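You operate a simulated robot arm through the tools that you are given. There is no shell and no other tool.

The job below is to be done with a simulated two-armed robot. You get a single attempt, and the scene is never put back.

JOB
Set the black fold dial to 4, the yellow one to 6, then draw the paper on by hand.
Fine: mains stays off. Black DRAW lever by the fold dials ON, then one turn of the hand wheel by the waste tray, a quarter more at most.
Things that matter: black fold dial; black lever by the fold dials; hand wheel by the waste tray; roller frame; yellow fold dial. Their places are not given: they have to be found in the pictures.

It is judged by the outcome, as a careful person would: the job done as asked, and still so three seconds after it is handed in. It fails if anything else is knocked over, pushed out of place, dropped, spilled or broken. Flat cloth is picked up by pressing the open fingertips on it (5 to 10 N) and closing them slowly along it; thin cloth reads only 2 to 8 mm in the jaws.

ROBOT AND FRAMES
Two 7-joint arms with fingered hands on one trunk that stands fixed in place. Base frame: the origin is at the foot of the trunk, x ahead of it, y to its left, z up. Units: cm, rad, N and s.
The left shoulder is at [7, 14.5, 112.6], the right one opposite. With the tool pointing down near the work surface each hand reaches from about 10 to 58 cm from the base axis, measured 20 degrees to its own side. Payload 3.5 kg a hand.
Tool frame (each hand has its own): the origin (TCP) lies between the finger pads and is the grasp point; the fingertips stand 2.5 cm ahead of it; z points along the fingers, y is the line along which they close. The gripper opens to 8.8 cm; its body begins 2.9 cm behind the TCP. The gripper is a hand of 4 fingers: y runs from the thumb to the fingers, the wrist lies at [-1.3, -9.7, -16.2] in the tool frame, and closing takes about 1.5 s.
Orientation is told as [roll, pitch, yaw] about the base's x, y, z axes, in that order, counted from this pose: with the fingers straight down and the wrist toward the robot, the tool's x, y and z point along [0, 1, 0], [1, 0, 0] and [0, 0, -1] of the base frame.

CONTROLS
- The arms move only by the tool send_rows. It takes "left_motion", "right_motion" or both (then of equal length, played together; a hand with none holds still); each is a list of rows, each a list of 7 numbers: the shift along the tool's x, y, z in units of 150 mm (1.0 is 150 mm), then the turn, a rotation vector about the tool's x, y, z in units of 45 degrees (1.0 is 45 degrees), then the gripper command, from -1 (shut) to 1 (fully open), values between in proportion. In form: [[x, y, z, wx, wy, wz, grip], ...]. A call has 1 to 20 rows; each row is the pose to reach, as a shift and turn from the pose commanded when the call began, along the tool's axes at that moment. A call with a number of a shift or a turn outside -1 to 1 is refused whole. A row lasts 0.2 s, in which the tool goes at most 5 cm and 0.15 rad; a call with a longer step from one row to the next is refused whole, and so is a gripper value outside its range. A pose out of reach is approached as far as the arm can. The call stops where the force on the tool passes 40 N (or 10 N more than at its start, if that is more) or the arm is blocked; 0.2 s more then pass. The fingers move at their own pace (about 4.5 cm/s each) and stop on an object; they squeeze with about 23 N. The grip force told is the motor's: it shows also when the fingers shut on nothing. Time passes only in rows, and 0.2 s behind the last, so rows that repeat a pose let the fingers close. The reply holds the time, the measured pose of the TCP, the force on the tool along the base axes, the opening and the grip force, in the units named above and with some noise, with the torque about the TCP (base axes, N m) and any sound that the robot's microphone picked up.
- Cameras (640 x 400 px; columns grow to the right, rows downward): "scene" is now at [13.43, -3.77, 146.24]; the picture's right is [-0.42, -0.91, 0.00], its down [-0.39, 0.18, -0.90] and it looks along [0.82, -0.38, -0.43] (base axes); focal length 219 px, centre (320, 200). "left" rides on the left gripper at [-6.4, -8.3, -9.8] in its tool frame; the picture's right is [-0.62, -0.37, 0.69], its down [0.71, -0.63, 0.30] and it looks along [0.32, 0.68, 0.65] (tool axes); focal length 265 px, centre (320, 200). "right" rides on the right gripper at [6.4, -8.3, -9.8] in its tool frame; the picture's right is [-0.62, 0.37, -0.69], its down [-0.71, -0.63, 0.30] and it looks along [-0.32, 0.68, 0.65] (tool axes); focal length 265 px, centre (320, 200).
- snapshot(camera): a new picture of that camera. It takes no simulated time.
- raise_lower(by): slides the trunk up (or, below 0, down) by that many cm; the arms and the scene camera ride with it, the base frame stays. It gives what a move gives, with no picture.
- set_grasp(shape, hand): the hand has 4 fingers and takes this shape, open, in about a second: jaw (thumb against the fingers, like two jaws); tri (thumb and two fingers); tip (a fingertip pinch); poke (one finger out to press); point (the index stretched); flat (the hand flat); cup (the hand cupped); fist (a fist). The gripper value then closes the fingers along that shape, each until it touches; the sizes above hold for jaw. It gives what a move gives, with no picture.
- head_to(pan, tilt): turns the head with the scene camera to pan (to the left, within 1.501 rad either way) and tilt (down, from -0.506 to 1.204), counted from straight ahead of the robot. It gives what a move gives.
- point_at(camera, pixels): for up to 12 pixels [column, row] of the newest picture of that camera ("zoom" is the newest enlarged one), the place [x, y, z] in the base frame of the surface seen there, good to about 0.3 cm. It takes no simulated time.
- enlarge(camera, box): a new picture of the part [left, top, right, bottom] of that camera's present view, enlarged. It takes no simulated time.
- job_done(): hands the job in; it is judged then, once.

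Leave the grippers open and the arms clear of the work at the hand-in unless told otherwise.

The tools are called after "Emit:" as name(argument=value, ...) on one line, values as JSON. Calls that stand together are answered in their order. send_rows: Moves the arms, as the interface text tells. Its arguments: {"type":"object","properties":{"left_motion":{"type":"array"},"right_motion":{"type":"array"}},"required":[]} The other tools are called the same way: raise_lower (by) moves the trunk up or down; set_grasp (shape, hand) gives the hand a shape; head_to (pan, tilt) turns the head that bears the scene camera; snapshot (camera) takes a picture; point_at (camera, pixels) gives the place of the surface under pixels of a picture; enlarge (camera, box) takes an enlarged picture of a part of a camera's view; job_done () hands the job in.

At the start:

```text
time: 0.0
left_tcp_pos: [43.95, -6.44, 133.79]
left_orientation: [-0.026, 0.0, 0.004]
left_force: [0.0, 1.1, 0.6]
left_ft_torque: [0.01, 0.0, 0.0]
left_opening: 8.76
left_grasp_force: 0.2
left_shape: jaw
right_tcp_pos: [35.88, -43.03, 128.17]
right_orientation: [0.001, 0.001, 0.003]
right_force: [1.1, -0.1, -0.7]
right_ft_torque: [0.05, 0.01, -0.01]
right_opening: 8.77
right_grasp_force: 0.2
right_shape: jaw
trunk travel left (down, up): [-68.9, 15.1]
head pan, tilt (commanded): [-0.433, 0.445]
```

scene: 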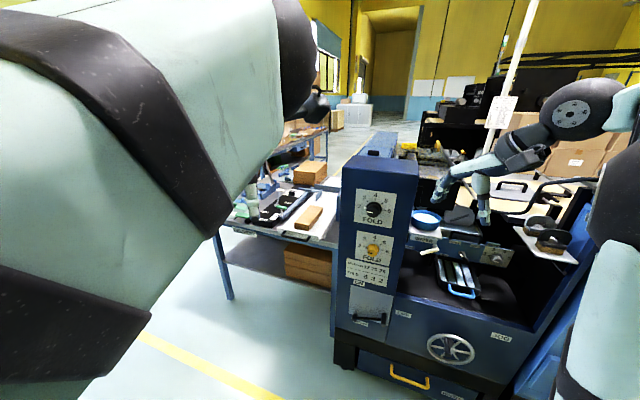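
right: 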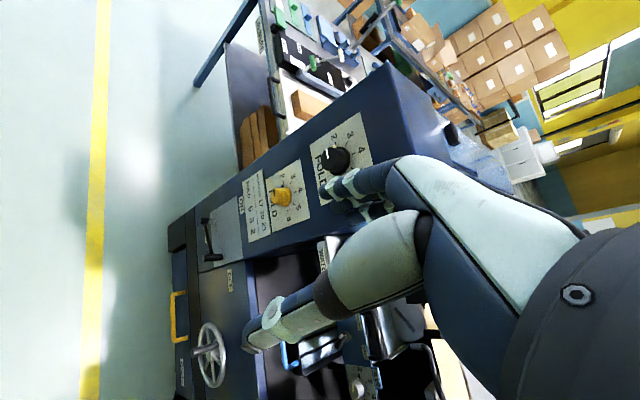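
left: 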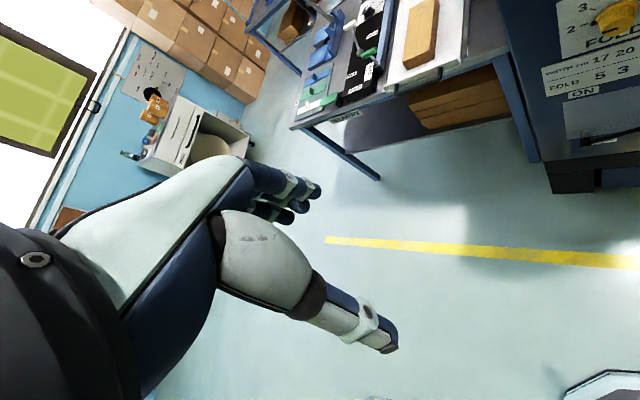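

I see a blue machine with two fold dials (black at about (373,209), yellow at (373,250)), a lever panel at (368,315) and a hand wheel at (450,348). First I enlarge these parts to read the labels.

Emit:
enlarge(camera="scene", box=[330, 150, 430, 290])

Emit:
enlarge(camera="scene", box=[330, 270, 530, 400])

Emit:
enlarge(camera="right", box=[160, 120, 400, 280])

Emit:
enlarge(camera="scene", box=[400, 180, 580, 310])

```text
2.86 times, centred on (380, 220) of scene
```

zoom: 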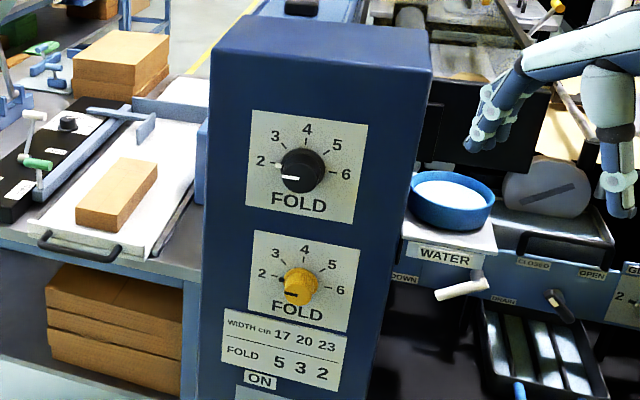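

```text
3.08 times, centred on (430, 335) of scene
```

zoom: 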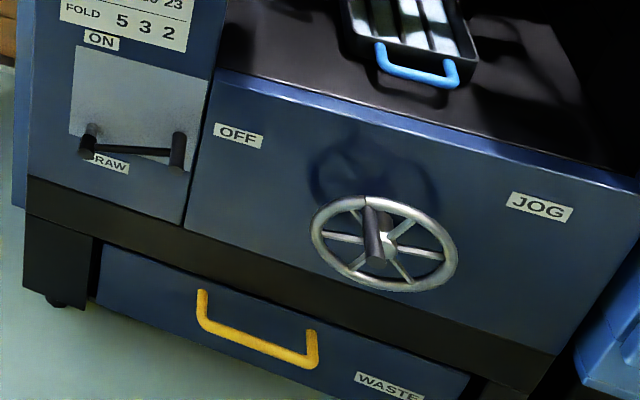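

```text
2.50 times, centred on (280, 200) of right
```

zoom: 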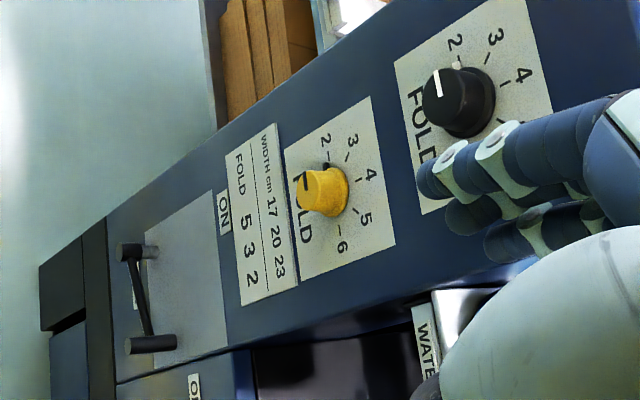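

```text
3.08 times, centred on (490, 245) of scene
```

zoom: 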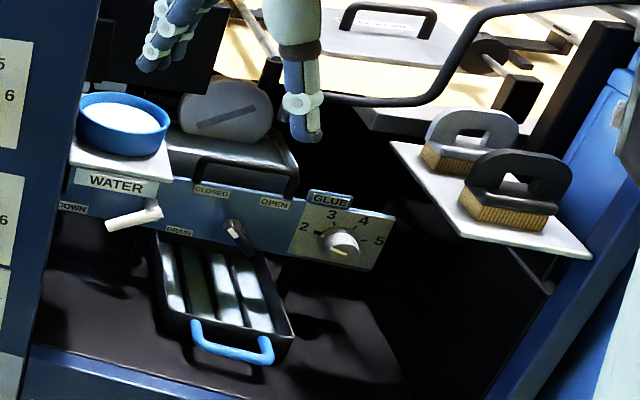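

The black dial seems to point at about 2, the yellow at about 2 also, and the DRAW lever points to the right, toward OFF. I ask for places of the dials, labels, lever and wheel in the scene picture.

Emit:
point_at(camera="scene", pixels=[[373, 209], [373, 250], [360, 195], [390, 225], [359, 315], [385, 317], [363, 284], [403, 315], [450, 348], [448, 340], [342, 270], [500, 337]])

Emit:
snapshot(camera="scene")

```text
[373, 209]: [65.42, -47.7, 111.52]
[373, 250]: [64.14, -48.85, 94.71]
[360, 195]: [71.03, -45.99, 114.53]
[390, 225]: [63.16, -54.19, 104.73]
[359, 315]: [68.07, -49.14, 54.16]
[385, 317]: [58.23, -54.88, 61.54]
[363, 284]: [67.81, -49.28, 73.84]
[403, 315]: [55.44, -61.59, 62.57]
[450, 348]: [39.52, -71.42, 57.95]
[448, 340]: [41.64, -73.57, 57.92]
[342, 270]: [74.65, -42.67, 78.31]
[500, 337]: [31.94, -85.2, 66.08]
```

```text
taken
```

scene: 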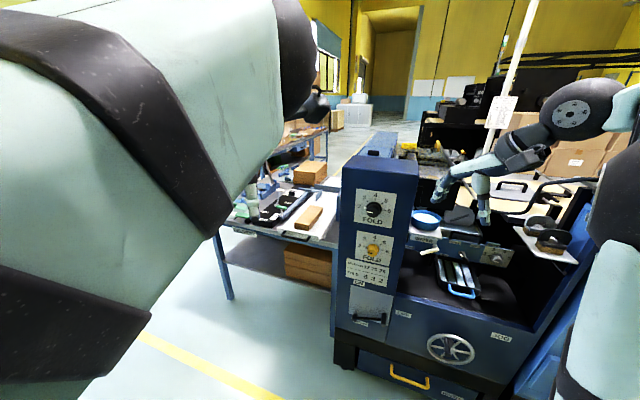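

The machine's face runs along about [-0.71,-0.71,0] with its outward normal about [-0.71,0.71,0]. The left arm blocks the view, so I first draw it to the left and back (tool x = base y, tool y = base x).

Emit:
send_rows(left_motion=[[0.25, -0.12, 0, 0, 0, 0, 1], [0.5, -0.25, 0, 0, 0, 0, 1], [0.75, -0.37, 0, 0, 0, 0, 1], [1.0, -0.5, 0, 0, 0, 0, 1]])

```text
time: 1.0
left_tcp_pos: [38.99, 7.95, 130.67]
left_orientation: [-0.028, -0.002, 0.004]
left_force: [1.0, 0.8, 0.0]
left_ft_torque: [-0.02, 0.0, -0.04]
left_opening: 8.79
left_grasp_force: 0.1
left_shape: jaw
left hand out of reach, approached as far as the arm can: row 2, 3, 4
right_tcp_pos: [35.87, -42.82, 128.2]
right_orientation: [-0.003, 0.001, 0.0]
right_force: [0.4, 0.8, -0.6]
right_ft_torque: [-0.02, -0.02, 0.02]
right_opening: 8.77
right_grasp_force: 0.1
right_shape: jaw
trunk travel left (down, up): [-68.9, 15.1]
head pan, tilt (commanded): [-0.433, 0.445]
```

The left hand moved partly; the high pose is limiting. I move it on, lower and further left.

Emit:
send_rows(left_motion=[[0.2, 0, 0.25, 0, 0, 0, 1], [0.4, 0, 0.5, 0, 0, 0, 1], [0.6, 0, 0.75, 0, 0, 0, 1], [0.8, 0, 1.0, 0, 0, 0, 1]])

Emit:
snapshot(camera="scene")

```text
time: 2.0
left_tcp_pos: [38.96, 19.5, 115.24]
left_orientation: [-0.028, 0.001, 0.004]
left_force: [-0.4, -0.2, 0.9]
left_ft_torque: [-0.02, -0.02, 0.02]
left_opening: 8.76
left_grasp_force: 0.0
left_shape: jaw
right_tcp_pos: [35.85, -42.62, 128.11]
right_orientation: [-0.002, 0.001, 0.003]
right_force: [0.1, -0.3, 0.0]
right_ft_torque: [0.01, -0.01, 0.0]
right_opening: 8.75
right_grasp_force: 0.2
right_shape: jaw
trunk travel left (down, up): [-68.9, 15.1]
head pan, tilt (commanded): [-0.433, 0.445]
```

```text
taken
```

scene: 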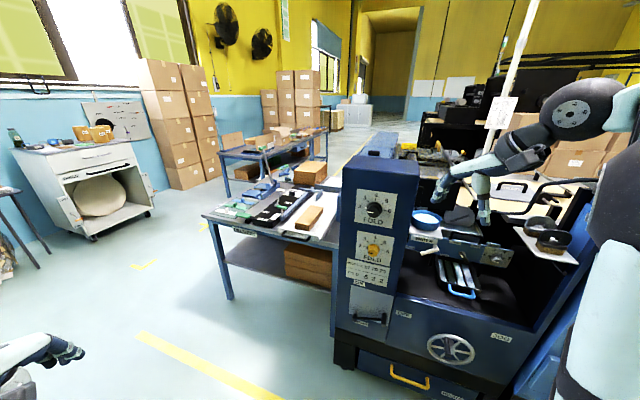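

The view is clear now. Before lowering the trunk I check where the parts sticking out lie: water bowl (428,220), brush shelf (540,250), the rail (545,182), side panel (590,210), wheel grip, table corner.

Emit:
point_at(camera="scene", pixels=[[428, 222], [576, 262], [515, 228], [540, 182], [530, 200], [590, 240], [500, 390], [460, 292], [495, 258], [430, 252], [206, 214], [410, 385]])

Emit:
enlarge(camera="scene", box=[400, 60, 640, 210])

```text
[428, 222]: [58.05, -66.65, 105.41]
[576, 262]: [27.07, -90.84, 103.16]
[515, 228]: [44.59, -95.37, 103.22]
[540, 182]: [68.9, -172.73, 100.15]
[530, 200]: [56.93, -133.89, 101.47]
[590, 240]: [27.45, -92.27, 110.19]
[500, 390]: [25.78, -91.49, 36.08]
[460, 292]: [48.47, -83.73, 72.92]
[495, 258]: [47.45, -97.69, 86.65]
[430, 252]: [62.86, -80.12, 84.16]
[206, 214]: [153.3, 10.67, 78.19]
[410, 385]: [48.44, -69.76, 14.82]
```

```text
2.67 times, centred on (520, 135) of scene
```

zoom: 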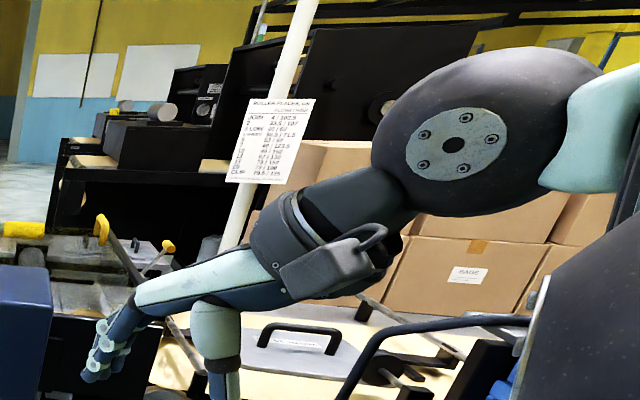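

Everything but dials, lever and wheel lies behind the face plane, and the right hand is about 27 cm before it. I lower the trunk by 40 cm to look at the dials head-on.

Emit:
raise_lower(by=-40)

Emit:
head_to(pan=-0.7, tilt=0.15)

Emit:
snapshot(camera="scene")

```text
time: 5.8
left_tcp_pos: [38.86, 19.43, 75.44]
left_orientation: [-0.024, 0.0, 0.005]
left_force: [0.7, -0.1, -0.1]
left_ft_torque: [-0.03, -0.01, 0.01]
left_opening: 8.78
left_grasp_force: 0.0
left_shape: jaw
right_tcp_pos: [35.72, -42.98, 88.09]
right_orientation: [0.001, 0.0, 0.002]
right_force: [-0.1, 0.0, 1.2]
right_ft_torque: [-0.04, 0.02, 0.01]
right_opening: 8.76
right_grasp_force: 0.1
right_shape: jaw
trunk travel left (down, up): [-28.9, 55.1]
head pan, tilt (commanded): [-0.433, 0.445]
```

```text
time: 6.6
left_tcp_pos: [38.92, 19.34, 75.31]
left_orientation: [-0.026, 0.0, 0.005]
left_force: [-0.2, -0.2, -1.1]
left_ft_torque: [0.01, -0.01, 0.0]
left_opening: 8.79
left_grasp_force: 0.1
left_shape: jaw
right_tcp_pos: [35.7, -42.96, 88.19]
right_orientation: [0.0, -0.001, 0.002]
right_force: [0.8, -0.4, -0.5]
right_ft_torque: [-0.05, 0.01, 0.01]
right_opening: 8.77
right_grasp_force: 0.0
right_shape: jaw
trunk travel left (down, up): [-28.9, 55.1]
head pan, tilt (commanded): [-0.7, 0.15]
```

```text
taken
```

scene: 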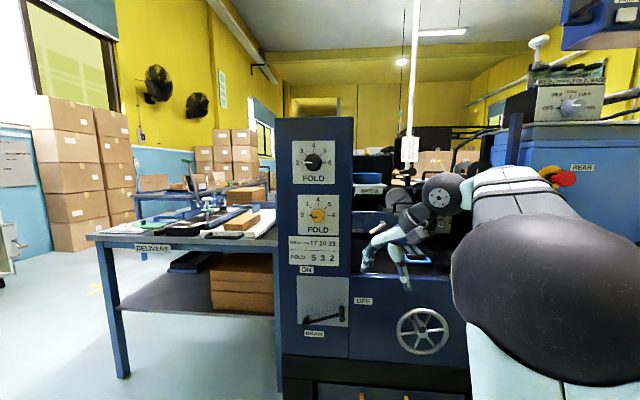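

The dials are now seen from the front. I enlarge both dials, the lever, and the wheel.

Emit:
enlarge(camera="scene", box=[285, 130, 345, 235])

Emit:
enlarge(camera="scene", box=[285, 230, 385, 345])

Emit:
enlarge(camera="scene", box=[370, 290, 480, 370])

Emit:
enlarge(camera="scene", box=[500, 20, 640, 220])

```text
3.81 times, centred on (315, 182) of scene
```

zoom: 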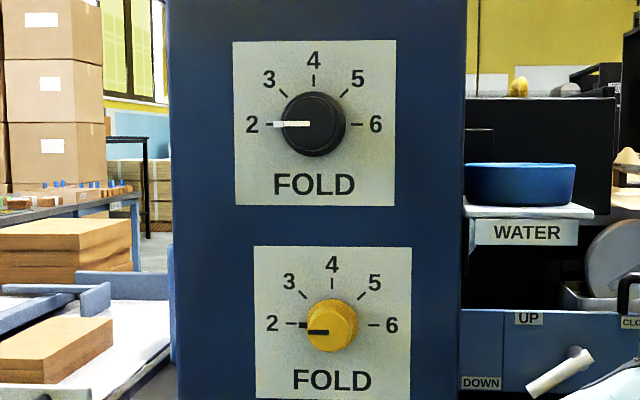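

```text
3.48 times, centred on (335, 288) of scene
```

zoom: 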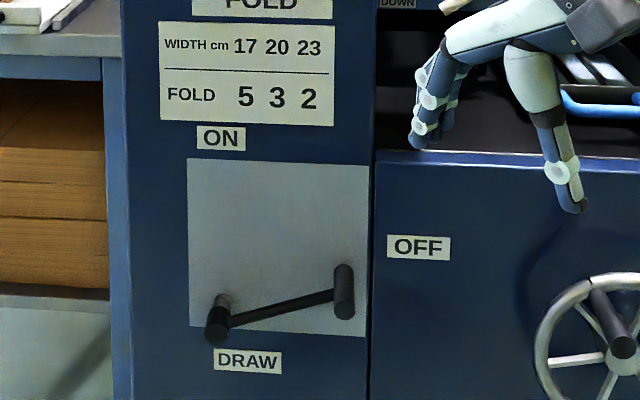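

```text
5.00 times, centred on (425, 330) of scene
```

zoom: 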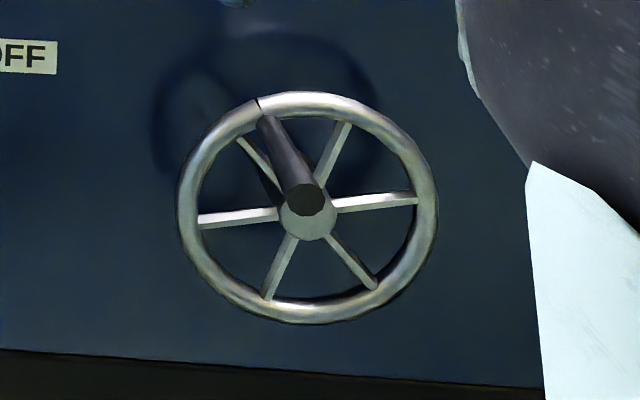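

```text
2.00 times, centred on (570, 120) of scene
```

zoom: 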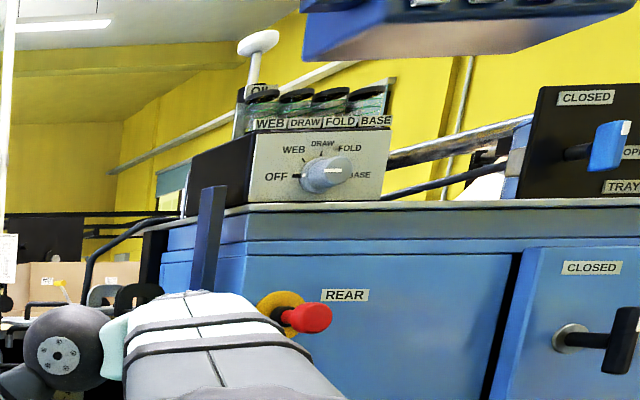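

Reading: both dials stand at 2, with 2 at left, 4 at top, 6 at right (45° a step). The lever's pivot is at lower left, pointing right toward OFF; ON is straight above the pivot. The wheel's peg sits at about 11 o'clock. Before moving, I check what is near the right arm (red knob at (565,178), blue thing top right) and look for the roller frame.

Emit:
snapshot(camera="scene")

Emit:
point_at(camera="scene", pixels=[[567, 179], [548, 172], [600, 45], [640, 40], [580, 150], [516, 150], [530, 215], [440, 193], [620, 100]])

Emit:
head_to(pan=-1.25, tilt=0.1)

Emit:
snapshot(camera="scene")

```text
taken
```

scene: 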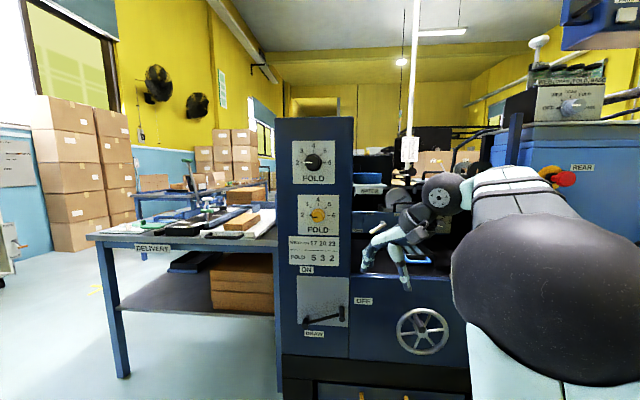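

```text
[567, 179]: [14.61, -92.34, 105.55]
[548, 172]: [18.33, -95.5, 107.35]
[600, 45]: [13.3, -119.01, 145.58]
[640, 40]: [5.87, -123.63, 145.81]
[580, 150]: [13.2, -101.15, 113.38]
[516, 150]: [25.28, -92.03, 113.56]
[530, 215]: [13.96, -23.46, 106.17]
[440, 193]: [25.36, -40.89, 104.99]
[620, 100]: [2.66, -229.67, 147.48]
```

```text
time: 7.6
left_tcp_pos: [38.83, 19.31, 75.43]
left_orientation: [-0.026, -0.001, 0.006]
left_force: [0.4, -0.8, 0.5]
left_ft_torque: [0.0, -0.02, 0.01]
left_opening: 8.75
left_grasp_force: 0.0
left_shape: jaw
right_tcp_pos: [35.69, -43.01, 88.18]
right_orientation: [-0.001, 0.0, 0.002]
right_force: [-0.2, -0.1, -0.1]
right_ft_torque: [0.0, 0.02, 0.0]
right_opening: 8.76
right_grasp_force: 0.1
right_shape: jaw
trunk travel left (down, up): [-28.9, 55.1]
head pan, tilt (commanded): [-1.25, 0.099]
```

```text
taken
```

scene: 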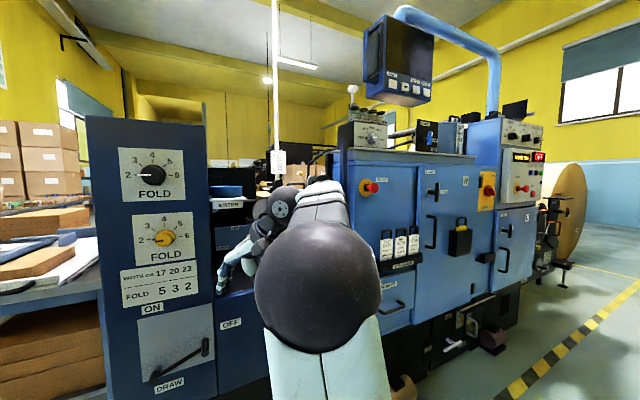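

The red stop knob lies at [14.6,-92.3,105.5], well right of the working area; I will keep the elbow from it. I turn the head back to the dials and enlarge them to measure accurately.

Emit:
head_to(pan=-0.7, tilt=0.15)

Emit:
enlarge(camera="scene", box=[285, 130, 345, 235])

Emit:
point_at(camera="zoom", pixels=[[309, 125], [290, 125], [328, 125], [313, 82], [268, 125], [358, 125], [332, 331], [318, 325], [333, 286], [290, 324], [374, 324], [313, 155]])

```text
time: 8.6
left_tcp_pos: [38.82, 19.33, 75.4]
left_orientation: [-0.024, 0.0, 0.005]
left_force: [0.2, -0.7, 0.6]
left_ft_torque: [0.02, 0.0, 0.03]
left_opening: 8.77
left_grasp_force: 0.0
left_shape: jaw
right_tcp_pos: [35.76, -42.97, 88.18]
right_orientation: [0.0, 0.001, 0.0]
right_force: [-0.6, -0.2, 0.6]
right_ft_torque: [-0.01, -0.05, -0.03]
right_opening: 8.75
right_grasp_force: 0.0
right_shape: jaw
trunk travel left (down, up): [-28.9, 55.1]
head pan, tilt (commanded): [-0.7, 0.15]
```

```text
3.81 times, centred on (315, 182) of scene
```

zoom: 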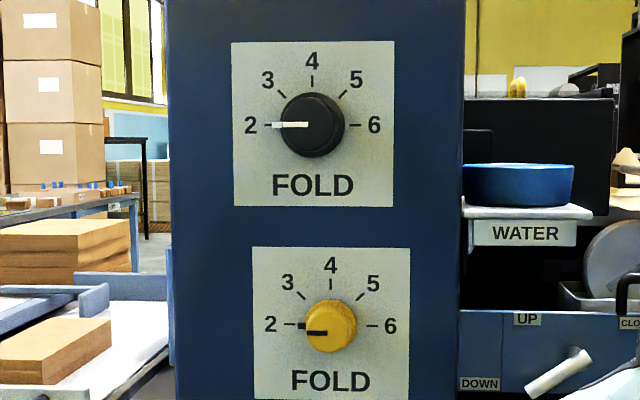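

```text
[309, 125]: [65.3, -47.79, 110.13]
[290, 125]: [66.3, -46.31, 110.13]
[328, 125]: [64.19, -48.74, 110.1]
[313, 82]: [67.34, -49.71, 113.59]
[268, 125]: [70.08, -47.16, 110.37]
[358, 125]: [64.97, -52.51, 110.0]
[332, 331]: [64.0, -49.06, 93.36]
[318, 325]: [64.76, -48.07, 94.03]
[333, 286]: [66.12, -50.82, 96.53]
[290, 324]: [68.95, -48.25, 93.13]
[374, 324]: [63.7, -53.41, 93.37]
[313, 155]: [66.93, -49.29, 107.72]
```

Black dial axis meets the panel at about [67.5,-49.8,110.1], yellow at [66.3,-50.8,93.3]; both stand out 3 cm. I now turn the right hand toward the face: first yaw by 45° (tool z +45°) while moving 8 cm ahead.

Emit:
send_rows(right_motion=[[0, 0.08, 0, 0, 0, 0.167, 1], [0, 0.17, 0, 0, 0, 0.333, 1], [0, 0.26, 0, 0, 0, 0.5, 1], [0, 0.35, 0, 0, 0, 0.667, 1], [0, 0.43, 0, 0, 0, 0.833, 1], [0, 0.53, 0, 0, 0, 1.0, 1]])

```text
time: 10.0
left_tcp_pos: [38.87, 19.4, 75.29]
left_orientation: [-0.024, 0.001, 0.006]
left_force: [0.1, 0.0, -1.0]
left_ft_torque: [0.01, -0.06, 0.01]
left_opening: 8.76
left_grasp_force: 0.0
left_shape: jaw
right_tcp_pos: [43.69, -42.87, 88.02]
right_orientation: [0.0, 0.0, -0.787]
right_force: [-0.5, 0.0, 0.5]
right_ft_torque: [0.0, 0.01, -0.01]
right_opening: 8.77
right_grasp_force: 0.1
right_shape: jaw
trunk travel left (down, up): [-28.9, 55.1]
head pan, tilt (commanded): [-0.7, 0.15]
```

Yaw reached -0.787. Next I pitch the fingers up toward the face: tool x by -45°.

Emit:
send_rows(right_motion=[[0, 0, 0, -0.167, 0, 0, 1], [0, 0, 0, -0.333, 0, 0, 1], [0, 0, 0, -0.5, 0, 0, 1], [0, 0, 0, -0.667, 0, 0, 1], [0, 0, 0, -0.833, 0, 0, 1], [0, 0, 0, -1.0, 0, 0, 1]])

Emit:
snapshot(camera="scene")

```text
time: 11.4
left_tcp_pos: [38.94, 19.34, 75.38]
left_orientation: [-0.026, -0.001, 0.006]
left_force: [0.3, 0.0, -0.5]
left_ft_torque: [-0.01, 0.01, 0.03]
left_opening: 8.78
left_grasp_force: 0.0
left_shape: jaw
right_tcp_pos: [45.62, -45.89, 86.85]
right_orientation: [0.01, -0.779, -0.793]
right_force: [-0.2, -0.4, -0.1]
right_ft_torque: [-0.02, 0.02, 0.0]
right_opening: 8.76
right_grasp_force: 0.0
right_shape: jaw
right hand out of reach, approached as far as the arm can: row 3, 4, 5, 6
trunk travel left (down, up): [-28.9, 55.1]
head pan, tilt (commanded): [-0.7, 0.15]
```

```text
taken
```

scene: 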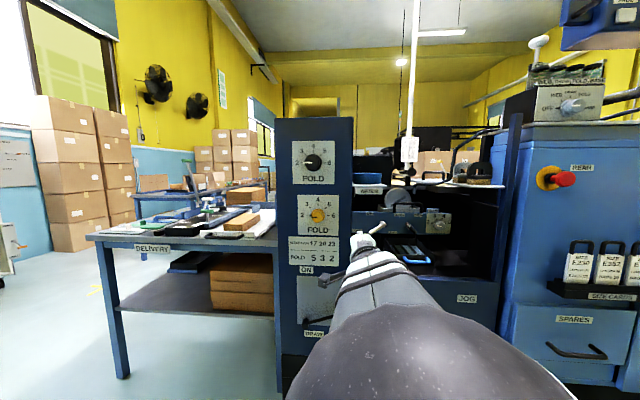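

The hand was too folded in, so it approached only partly. I go on pitching while moving 6 cm toward the face and 8 cm up (still about 10 cm short of the knobs).

Emit:
send_rows(right_motion=[[0, 0.11, -0.016, -0.14, 0, 0, 1], [0, 0.22, -0.03, -0.28, 0, 0, 1], [0, 0.33, -0.047, -0.42, 0, 0, 1], [0, 0.44, -0.06, -0.56, 0, 0, 1], [0, 0.55, -0.08, -0.7, 0, 0, 1], [0, 0.66, -0.094, -0.84, 0, 0, 1], [0, 0.66, -0.094, -1.0, 0, 0, 1]])

Emit:
snapshot(camera="scene")

Emit:
snapshot(camera="right")

```text
time: 13.0
left_tcp_pos: [38.94, 19.3, 75.32]
left_orientation: [-0.023, 0.002, 0.005]
left_force: [0.0, -0.3, 0.2]
left_ft_torque: [-0.02, -0.03, 0.01]
left_opening: 8.72
left_grasp_force: 0.1
left_shape: jaw
right_tcp_pos: [50.06, -49.97, 95.29]
right_orientation: [1.927, -1.572, -2.708]
right_force: [-0.1, -0.1, 0.3]
right_ft_torque: [-0.01, 0.01, 0.01]
right_opening: 8.77
right_grasp_force: 0.1
right_shape: jaw
trunk travel left (down, up): [-28.9, 55.1]
head pan, tilt (commanded): [-0.7, 0.15]
```

```text
taken
```

scene: 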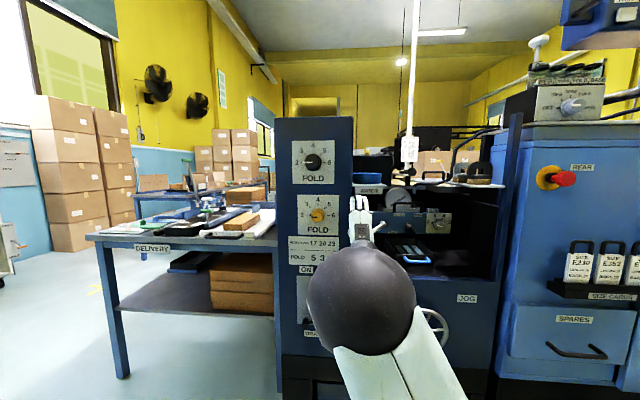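

```text
taken
```

right: 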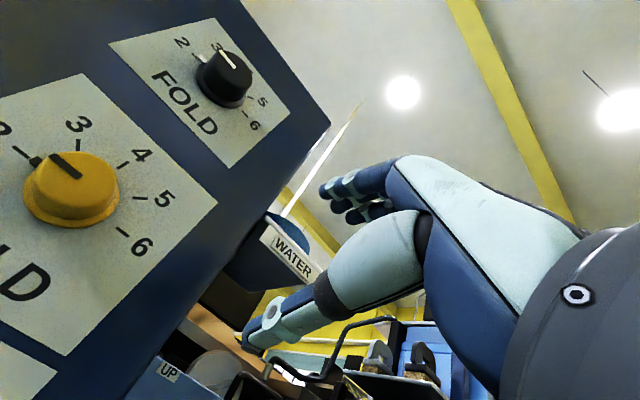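

Now the fingers point into the face (effective yaw -0.78). The thumb is below, fingers above. I raise the trunk 14.8 cm so the hand is level with the black dial.

Emit:
raise_lower(by=14.8)

Emit:
send_rows(right_motion=[[0.2, 0, 0, 0, 0, 0, 1], [0.4, 0, 0, 0, 0, 0, 1], [0.6, 0, 0, 0, 0, 0, 1], [0.83, 0, 0, 0, 0, 0, 1]])

Emit:
snapshot(camera="right")

Emit:
snapshot(camera="scene")

```text
time: 14.7
left_tcp_pos: [38.88, 19.28, 90.15]
left_orientation: [-0.025, 0.0, 0.005]
left_force: [0.8, 0.6, 0.5]
left_ft_torque: [-0.01, 0.03, 0.0]
left_opening: 8.77
left_grasp_force: 0.0
left_shape: jaw
right_tcp_pos: [50.01, -49.82, 110.06]
right_orientation: [-0.796, -1.57, 0.012]
right_force: [0.8, 0.6, 0.4]
right_ft_torque: [0.0, -0.02, -0.04]
right_opening: 8.77
right_grasp_force: 0.0
right_shape: jaw
trunk travel left (down, up): [-43.7, 40.3]
head pan, tilt (commanded): [-0.7, 0.15]
```

```text
time: 15.7
left_tcp_pos: [38.94, 19.36, 90.11]
left_orientation: [-0.025, 0.003, 0.005]
left_force: [0.1, -0.3, -0.6]
left_ft_torque: [0.02, 0.02, -0.01]
left_opening: 8.78
left_grasp_force: 0.1
left_shape: jaw
right_tcp_pos: [58.74, -40.96, 110.09]
right_orientation: [-1.114, -1.569, 0.328]
right_force: [0.3, 0.5, 1.4]
right_ft_torque: [0.02, 0.0, 0.01]
right_opening: 8.76
right_grasp_force: 0.1
right_shape: jaw
trunk travel left (down, up): [-43.7, 40.3]
head pan, tilt (commanded): [-0.7, 0.15]
```

```text
taken
```

right: 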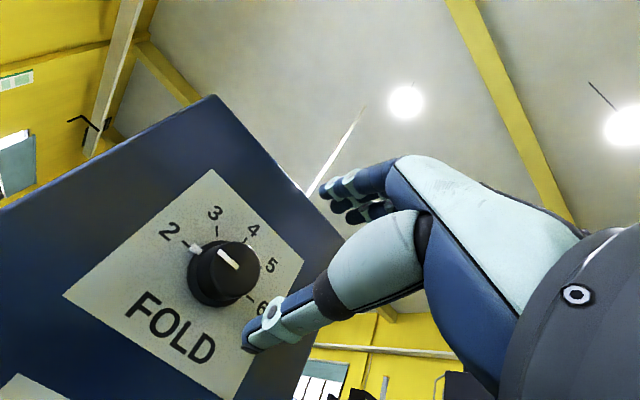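

```text
taken
```

scene: 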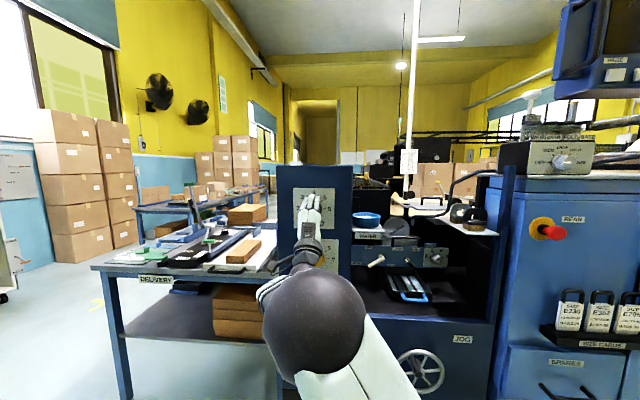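

The hand is before the black knob, about 9 cm off. Since a 90° clockwise turn is needed, I wind the hand back by -45° about its own axis first.

Emit:
send_rows(right_motion=[[0, 0, 0, 0, 0, -0.167, 1], [0, 0, 0, 0, 0, -0.333, 1], [0, 0, 0, 0, 0, -0.5, 1], [0, 0, 0, 0, 0, -0.667, 1], [0, 0, 0, 0, 0, -0.833, 1], [0, 0, 0, 0, 0, -1.0, 1]])

Emit:
snapshot(camera="right")

Emit:
snapshot(camera="scene")

```text
time: 17.1
left_tcp_pos: [38.85, 19.37, 89.99]
left_orientation: [-0.025, 0.0, 0.005]
left_force: [-0.6, 0.4, 0.2]
left_ft_torque: [0.0, -0.01, 0.03]
left_opening: 8.76
left_grasp_force: 0.2
left_shape: jaw
right_tcp_pos: [57.95, -43.18, 110.0]
right_orientation: [-1.543, -0.824, 0.745]
right_force: [-1.0, -0.8, 0.1]
right_ft_torque: [-0.02, -0.01, -0.03]
right_opening: 8.74
right_grasp_force: 0.1
right_shape: jaw
trunk travel left (down, up): [-43.7, 40.3]
head pan, tilt (commanded): [-0.7, 0.15]
```

```text
taken
```

right: 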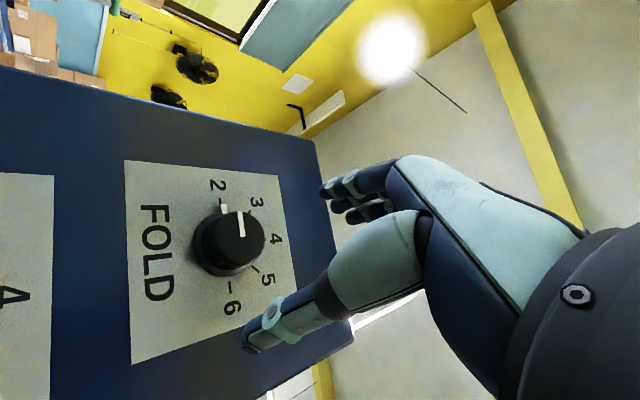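

```text
taken
```

scene: 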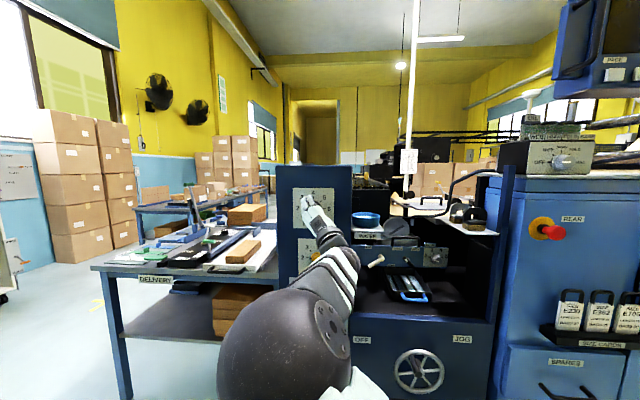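

The hand turned, but its position reads about 2 cm off. I hold one row to see whether it settles.

Emit:
send_rows(right_motion=[[0, 0, 0, 0, 0, 0, 1], [0, 0, 0, 0, 0, 0, 1]])

```text
time: 17.7
left_tcp_pos: [38.82, 19.35, 90.14]
left_orientation: [-0.025, 0.001, 0.005]
left_force: [0.2, -0.4, -0.2]
left_ft_torque: [-0.03, -0.01, -0.01]
left_opening: 8.76
left_grasp_force: 0.1
left_shape: jaw
right_tcp_pos: [58.06, -43.32, 109.8]
right_orientation: [-1.541, -0.821, 0.741]
right_force: [0.4, 0.3, -0.5]
right_ft_torque: [0.02, 0.03, 0.02]
right_opening: 8.76
right_grasp_force: 0.1
right_shape: jaw
trunk travel left (down, up): [-43.7, 40.3]
head pan, tilt (commanded): [-0.7, 0.15]
```

It holds steady at [58.06,-43.32,109.8], about 2.1 cm too far right of the dial axis. I shift it left 2.1 cm and up 0.3 cm.

Emit:
send_rows(right_motion=[[0.042, 0.057, 0, 0, 0, 0, 1], [0.085, 0.113, 0, 0, 0, 0, 1], [0.085, 0.113, 0, 0, 0, 0, 1]])

```text
time: 18.7
left_tcp_pos: [38.96, 19.31, 90.25]
left_orientation: [-0.023, 0.0, 0.004]
left_force: [0.4, 0.2, 0.8]
left_ft_torque: [0.0, 0.03, 0.0]
left_opening: 8.79
left_grasp_force: 0.0
left_shape: jaw
right_tcp_pos: [59.6, -42.51, 109.33]
right_orientation: [-1.522, -0.812, 0.716]
right_force: [0.8, -0.2, -0.6]
right_ft_torque: [0.01, 0.0, 0.0]
right_opening: 8.78
right_grasp_force: 0.1
right_shape: jaw
trunk travel left (down, up): [-43.7, 40.3]
head pan, tilt (commanded): [-0.7, 0.15]
stopped in row 3 (right hand): the arm was blocked; the commanded pose is now the measured one
```

The arm was blocked in this wound-back pose, maybe by itself. I look at the scene picture to see how the arm lies.

Emit:
head_to(pan=-0.6, tilt=0.7)

Emit:
snapshot(camera="scene")

Emit:
snapshot(camera="left")

```text
time: 19.7
left_tcp_pos: [38.92, 19.42, 90.26]
left_orientation: [-0.023, -0.001, 0.005]
left_force: [-0.2, 0.2, -1.4]
left_ft_torque: [-0.01, -0.02, -0.02]
left_opening: 8.76
left_grasp_force: 0.0
left_shape: jaw
right_tcp_pos: [59.68, -42.35, 109.31]
right_orientation: [-1.52, -0.81, 0.715]
right_force: [0.7, 0.2, 0.6]
right_ft_torque: [0.0, -0.02, -0.01]
right_opening: 8.77
right_grasp_force: 0.1
right_shape: jaw
trunk travel left (down, up): [-43.7, 40.3]
head pan, tilt (commanded): [-0.6, 0.7]
```

```text
taken
```

scene: 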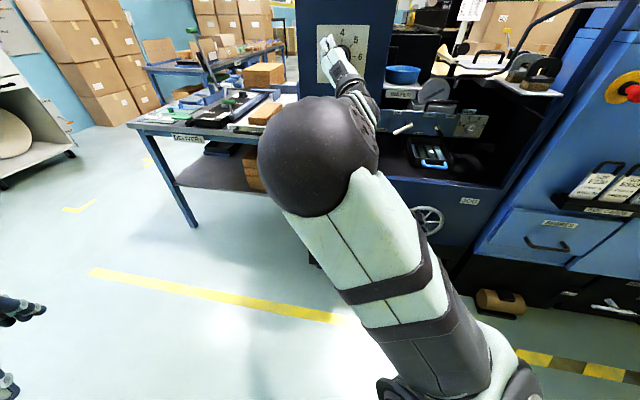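

```text
taken
```

left: 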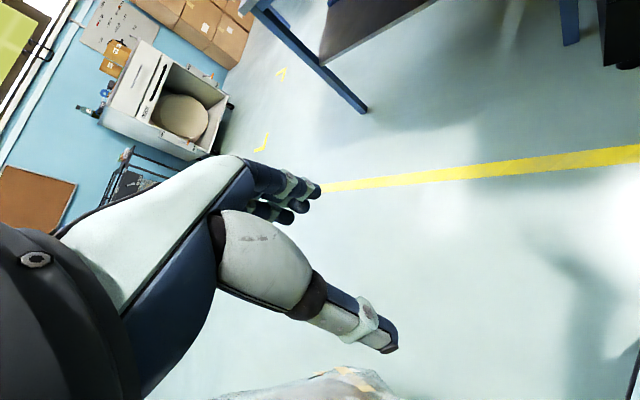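

The arm reaches with its elbow in front; the -45° wind seems to run into a wrist limit. I turn the hand back to 0° and backward a little, to test the positive side instead.

Emit:
send_rows(right_motion=[[0, 0, -0.05, 0, 0, 0.167, 1], [0, 0, -0.1, 0, 0, 0.333, 1], [0, 0, -0.1, 0, 0, 0.5, 1], [0, 0, -0.1, 0, 0, 0.667, 1], [0, 0, -0.1, 0, 0, 0.833, 1], [0, 0, -0.1, 0, 0, 1.0, 1]])

```text
time: 21.1
left_tcp_pos: [38.94, 19.38, 90.11]
left_orientation: [-0.025, -0.002, 0.005]
left_force: [0.2, -1.0, -0.6]
left_ft_torque: [0.02, 0.02, 0.04]
left_opening: 8.76
left_grasp_force: 0.0
left_shape: jaw
right_tcp_pos: [58.64, -41.07, 109.37]
right_orientation: [0.674, -1.53, -1.493]
right_force: [0.7, -0.5, -0.6]
right_ft_torque: [-0.01, 0.01, 0.0]
right_opening: 8.77
right_grasp_force: 0.0
right_shape: jaw
trunk travel left (down, up): [-43.7, 40.3]
head pan, tilt (commanded): [-0.6, 0.7]
```

Back at about 0°, with a slight 2° tilt. I test turning to +45°, correcting the tilt on the way.

Emit:
send_rows(right_motion=[[0, 0, 0, -0.04, 0.042, 0.167, 1], [0, 0, 0, -0.04, 0.042, 0.333, 1], [0, 0, 0, -0.035, 0.045, 0.5, 1], [0, 0, 0, -0.03, 0.048, 0.667, 1], [0, 0, 0, -0.025, 0.05, 0.833, 1], [0, 0, 0, -0.02, 0.05, 1.0, 1]])

Emit:
send_rows(right_motion=[[0, 0, 0, 0, 0, 0.167, 1], [0, 0, 0, 0, 0, 0.333, 1], [0, 0, 0, 0, 0, 0.5, 1], [0, 0, 0, 0, 0, 0.667, 1], [0, 0, 0, 0, 0, 0.833, 1], [0, 0, 0, 0, 0, 1.0, 1]])

Emit:
snapshot(camera="right")

Emit:
snapshot(camera="scene")

```text
time: 22.5
left_tcp_pos: [38.78, 19.38, 90.29]
left_orientation: [-0.025, 0.0, 0.005]
left_force: [0.7, 0.9, 0.4]
left_ft_torque: [-0.01, -0.05, 0.02]
left_opening: 8.81
left_grasp_force: 0.0
left_shape: jaw
right_tcp_pos: [58.63, -40.99, 109.49]
right_orientation: [1.57, -0.762, -2.358]
right_force: [0.3, 0.1, -0.1]
right_ft_torque: [0.01, 0.0, 0.03]
right_opening: 8.78
right_grasp_force: 0.1
right_shape: jaw
trunk travel left (down, up): [-43.7, 40.3]
head pan, tilt (commanded): [-0.6, 0.7]
```

```text
time: 23.9
left_tcp_pos: [38.94, 19.36, 90.26]
left_orientation: [-0.023, 0.001, 0.004]
left_force: [-0.4, -0.4, -0.7]
left_ft_torque: [0.0, 0.01, 0.03]
left_opening: 8.78
left_grasp_force: 0.2
left_shape: jaw
right_tcp_pos: [58.57, -40.93, 109.42]
right_orientation: [1.57, 0.025, -2.358]
right_force: [0.0, -0.5, 1.3]
right_ft_torque: [0.0, 0.0, 0.04]
right_opening: 8.76
right_grasp_force: 0.0
right_shape: jaw
trunk travel left (down, up): [-43.7, 40.3]
head pan, tilt (commanded): [-0.6, 0.7]
```

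```text
taken
```

right: 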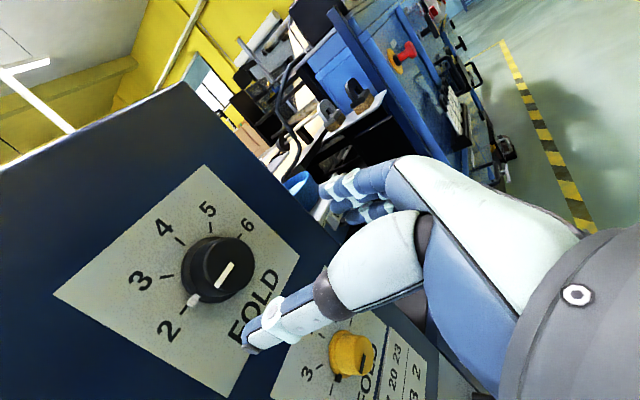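

```text
taken
```

scene: 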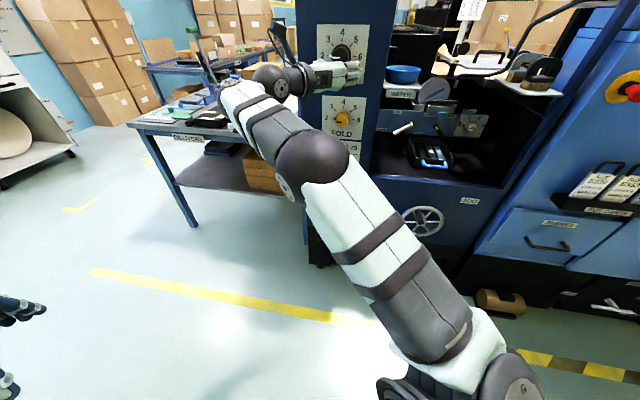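

+90° is easy to reach, so the plan is: grip the black knob at 0° (thumb below, fingers above, clear of the pointer nub at left) and turn to +90°. To ease the reach I raise the trunk 10 cm, then bring the hand back down to dial height and test a 5 cm advance at +90° (tips still 2 cm off the knob).

Emit:
raise_lower(by=10)

Emit:
send_rows(right_motion=[[-0.2, 0, 0, 0, 0, 0, 1], [-0.4, 0, 0, 0, 0, 0, 1], [-0.62, 0, 0, 0, 0, 0, 1], [-0.62, 0, 0.12, 0, 0, 0, 1], [-0.62, 0, 0.24, 0, 0, 0, 1], [-0.62, 0, 0.33, 0, 0, 0, 1]])

```text
time: 25.2
left_tcp_pos: [38.93, 19.46, 100.07]
left_orientation: [-0.025, 0.0, 0.004]
left_force: [-0.5, 0.2, -0.2]
left_ft_torque: [0.02, 0.02, -0.05]
left_opening: 8.75
left_grasp_force: 0.1
left_shape: jaw
right_tcp_pos: [58.66, -40.93, 119.3]
right_orientation: [1.568, 0.022, -2.358]
right_force: [0.0, 0.0, -0.4]
right_ft_torque: [-0.01, -0.03, -0.02]
right_opening: 8.77
right_grasp_force: 0.1
right_shape: jaw
trunk travel left (down, up): [-53.7, 30.3]
head pan, tilt (commanded): [-0.6, 0.7]
```

```text
time: 26.6
left_tcp_pos: [38.9, 19.31, 100.24]
left_orientation: [-0.024, 0.001, 0.006]
left_force: [-0.5, -0.4, -0.2]
left_ft_torque: [-0.01, 0.03, -0.01]
left_opening: 8.77
left_grasp_force: 0.1
left_shape: jaw
right_tcp_pos: [62.35, -44.45, 110.12]
right_orientation: [1.57, 0.023, -2.357]
right_force: [-1.5, -0.1, -0.1]
right_ft_torque: [0.02, 0.0, 0.03]
right_opening: 8.76
right_grasp_force: 0.0
right_shape: jaw
trunk travel left (down, up): [-53.7, 30.3]
head pan, tilt (commanded): [-0.6, 0.7]
```

That advance is reachable at +90°. Now I back off 5 cm and turn the hand back to 0° in two steps.

Emit:
send_rows(right_motion=[[0, 0, -0.2, 0, 0, -0.167, 1], [0, 0, -0.33, 0, 0, -0.333, 1], [0, 0, -0.33, 0, 0, -0.5, 1], [0, 0, -0.33, 0, 0, -0.667, 1], [0, 0, -0.33, 0, 0, -0.833, 1], [0, 0, -0.33, 0, 0, -1.0, 1]])

Emit:
send_rows(right_motion=[[0, 0, 0, 0, 0, -0.167, 1], [0, 0, 0, 0, 0, -0.333, 1], [0, 0, 0, 0, 0, -0.5, 1], [0, 0, 0, 0, 0, -0.667, 1], [0, 0, 0, 0, 0, -0.833, 1], [0, 0, 0, 0, 0, -1.0, 1]])

Emit:
snapshot(camera="right")

```text
time: 28.0
left_tcp_pos: [38.83, 19.41, 100.13]
left_orientation: [-0.024, 0.0, 0.005]
left_force: [0.6, 0.6, -0.8]
left_ft_torque: [-0.02, 0.01, 0.02]
left_opening: 8.78
left_grasp_force: 0.2
left_shape: jaw
right_tcp_pos: [58.75, -40.73, 110.21]
right_orientation: [1.569, -0.764, -2.358]
right_force: [0.9, 0.7, 0.5]
right_ft_torque: [0.0, 0.01, -0.02]
right_opening: 8.77
right_grasp_force: 0.2
right_shape: jaw
trunk travel left (down, up): [-53.7, 30.3]
head pan, tilt (commanded): [-0.6, 0.7]
```

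```text
time: 29.4
left_tcp_pos: [38.91, 19.28, 100.13]
left_orientation: [-0.025, 0.001, 0.005]
left_force: [0.2, -0.8, -0.3]
left_ft_torque: [0.01, -0.02, 0.02]
left_opening: 8.77
left_grasp_force: 0.1
left_shape: jaw
right_tcp_pos: [58.82, -40.77, 110.02]
right_orientation: [1.528, -1.551, -2.314]
right_force: [-0.1, -0.6, 0.7]
right_ft_torque: [0.0, 0.01, -0.02]
right_opening: 8.75
right_grasp_force: 0.1
right_shape: jaw
trunk travel left (down, up): [-53.7, 30.3]
head pan, tilt (commanded): [-0.6, 0.7]
```

```text
taken
```

right: 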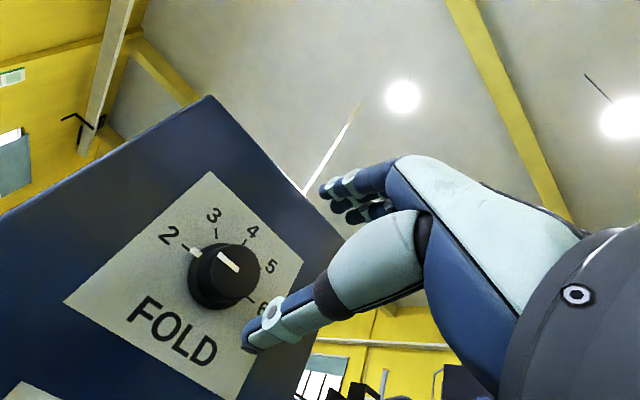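

The hand is at 0° with effective yaw about -0.786. I check the black knob's centre from this nearer camera: front face centre near (225,270), nub at (194,251).

Emit:
point_at(camera="right", pixels=[[229, 266], [222, 258], [236, 250], [256, 262], [240, 290], [210, 262], [194, 251], [195, 285], [250, 297], [192, 246]])

Emit:
enlarge(camera="right", box=[140, 190, 300, 340])

```text
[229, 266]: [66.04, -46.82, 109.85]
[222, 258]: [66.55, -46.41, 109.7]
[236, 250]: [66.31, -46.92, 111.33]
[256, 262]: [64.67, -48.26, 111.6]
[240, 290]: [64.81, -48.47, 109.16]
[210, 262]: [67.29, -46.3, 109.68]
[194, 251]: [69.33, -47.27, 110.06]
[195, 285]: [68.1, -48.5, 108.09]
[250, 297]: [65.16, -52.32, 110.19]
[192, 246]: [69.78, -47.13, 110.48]
```

```text
2.67 times, centred on (220, 265) of right
```

zoom: 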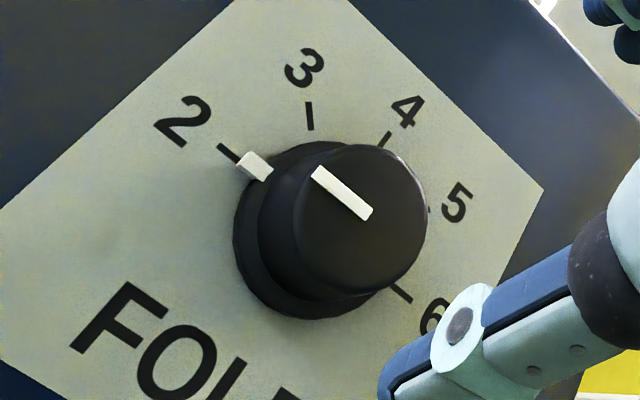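

The knob is a cylinder on a flange with a white nub toward 2. I move straight in 8.8 cm along the axis with the jaw fully open, stopping with the tips about 1 cm before the panel.

Emit:
send_rows(right_motion=[[-0.02, 0, 0.12, 0, 0, 0, 1], [-0.02, 0, 0.24, 0, 0, 0, 1], [-0.02, 0, 0.34, 0, 0, 0, 1], [-0.02, 0, 0.42, 0, 0, 0, 1], [-0.02, 0, 0.48, 0, 0, 0, 1], [-0.02, 0, 0.53, 0, 0, 0, 1], [-0.02, 0, 0.57, 0, 0, 0, 1], [-0.02, 0, 0.587, 0, 0, 0, 1]])

Emit:
snapshot(camera="right")

Emit:
enlarge(camera="scene", box=[270, 0, 430, 120])

```text
time: 31.2
left_tcp_pos: [38.9, 19.37, 100.08]
left_orientation: [-0.026, 0.0, 0.007]
left_force: [0.3, 0.6, -0.4]
left_ft_torque: [-0.01, 0.03, 0.01]
left_opening: 8.8
left_grasp_force: 0.0
left_shape: jaw
right_tcp_pos: [64.67, -47.34, 110.12]
right_orientation: [1.531, -1.548, -2.317]
right_force: [0.7, 0.4, 1.0]
right_ft_torque: [0.03, 0.04, -0.05]
right_opening: 8.79
right_grasp_force: 0.0
right_shape: jaw
trunk travel left (down, up): [-53.7, 30.3]
head pan, tilt (commanded): [-0.6, 0.7]
```

```text
taken
```

right: 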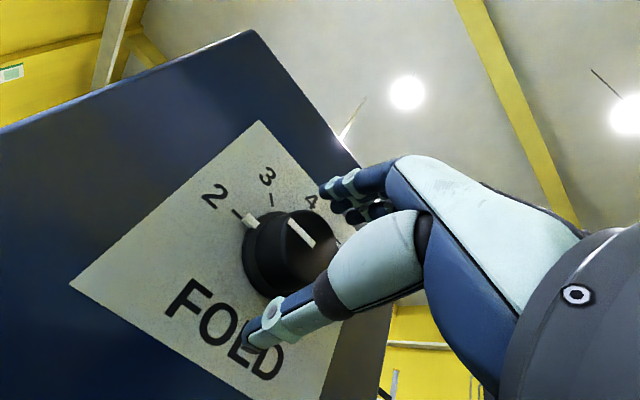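

```text
3.33 times, centred on (350, 60) of scene
```

zoom: 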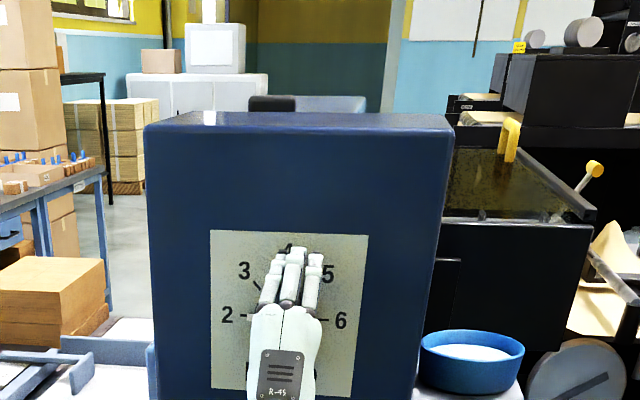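

Three fingers are above the knob and the thumb below, centred. I close the hand on the knob, holding the pose.

Emit:
send_rows(right_motion=[[0, 0, 0, 0, 0, 0, 0.4], [0, 0, 0, 0, 0, 0, 0.1], [0, 0, 0, 0, 0, 0, -0.2], [0, 0, 0, 0, 0, 0, -0.5], [0, 0, 0, 0, 0, 0, -0.8], [0, 0, 0, 0, 0, 0, -1], [0, 0, 0, 0, 0, 0, -1], [0, 0, 0, 0, 0, 0, -1]])

Emit:
snapshot(camera="right")

```text
time: 33.0
left_tcp_pos: [38.98, 19.3, 100.23]
left_orientation: [-0.025, 0.0, 0.005]
left_force: [0.0, -0.1, -0.5]
left_ft_torque: [0.01, 0.0, 0.01]
left_opening: 8.77
left_grasp_force: 0.0
left_shape: jaw
right_tcp_pos: [64.91, -47.3, 110.0]
right_orientation: [1.504, -1.549, -2.291]
right_force: [-1.9, 0.8, -3.0]
right_ft_torque: [0.03, 0.05, -0.04]
right_opening: 3.58
right_grasp_force: 22.9
right_shape: jaw
trunk travel left (down, up): [-53.7, 30.3]
head pan, tilt (commanded): [-0.6, 0.7]
```

```text
taken
```

right: 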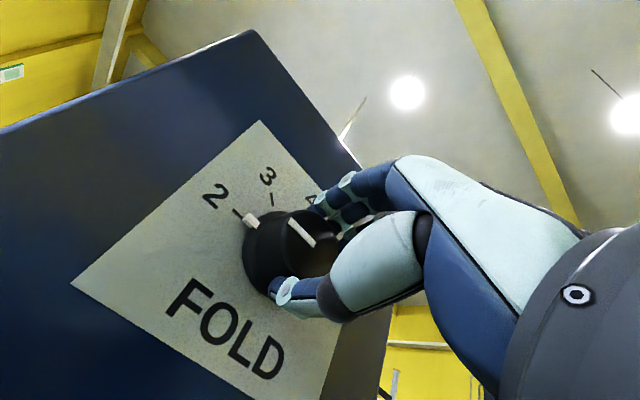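

The knob is held (3.6 cm, 23 N) with small side force. I turn it clockwise by the first 45° (tool z +).

Emit:
send_rows(right_motion=[[0, 0, 0, 0, 0, 0.125, -1], [0, 0, 0, 0, 0, 0.25, -1], [0, 0, 0, 0, 0, 0.375, -1], [0, 0, 0, 0, 0, 0.5, -1], [0, 0, 0, 0, 0, 0.625, -1], [0, 0, 0, 0, 0, 0.75, -1], [0, 0, 0, 0, 0, 0.875, -1], [0, 0, 0, 0, 0, 1.0, -1], [0, 0, 0, 0, 0, 1.0, -1]])

Emit:
snapshot(camera="right")

```text
time: 35.0
left_tcp_pos: [39.09, 19.18, 100.16]
left_orientation: [-0.025, 0.002, 0.006]
left_force: [0.2, 1.0, -0.1]
left_ft_torque: [-0.03, 0.0, -0.03]
left_opening: 8.77
left_grasp_force: 0.0
left_shape: jaw
right_tcp_pos: [64.95, -47.33, 110.0]
right_orientation: [1.568, -0.761, -2.355]
right_force: [-0.9, 1.9, -5.2]
right_ft_torque: [-0.01, 0.04, -0.01]
right_opening: 3.57
right_grasp_force: 22.9
right_shape: jaw
trunk travel left (down, up): [-53.7, 30.3]
head pan, tilt (commanded): [-0.6, 0.7]
```

```text
taken
```

right: 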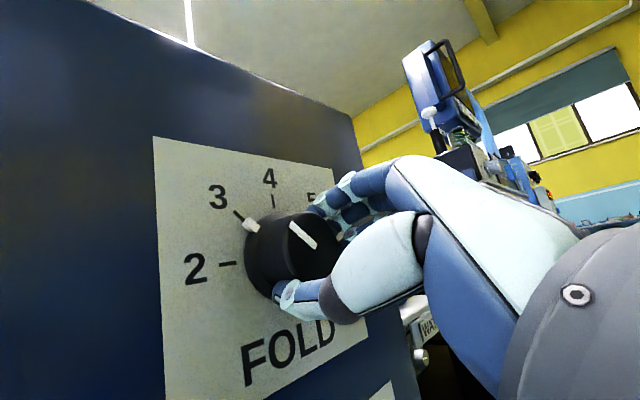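

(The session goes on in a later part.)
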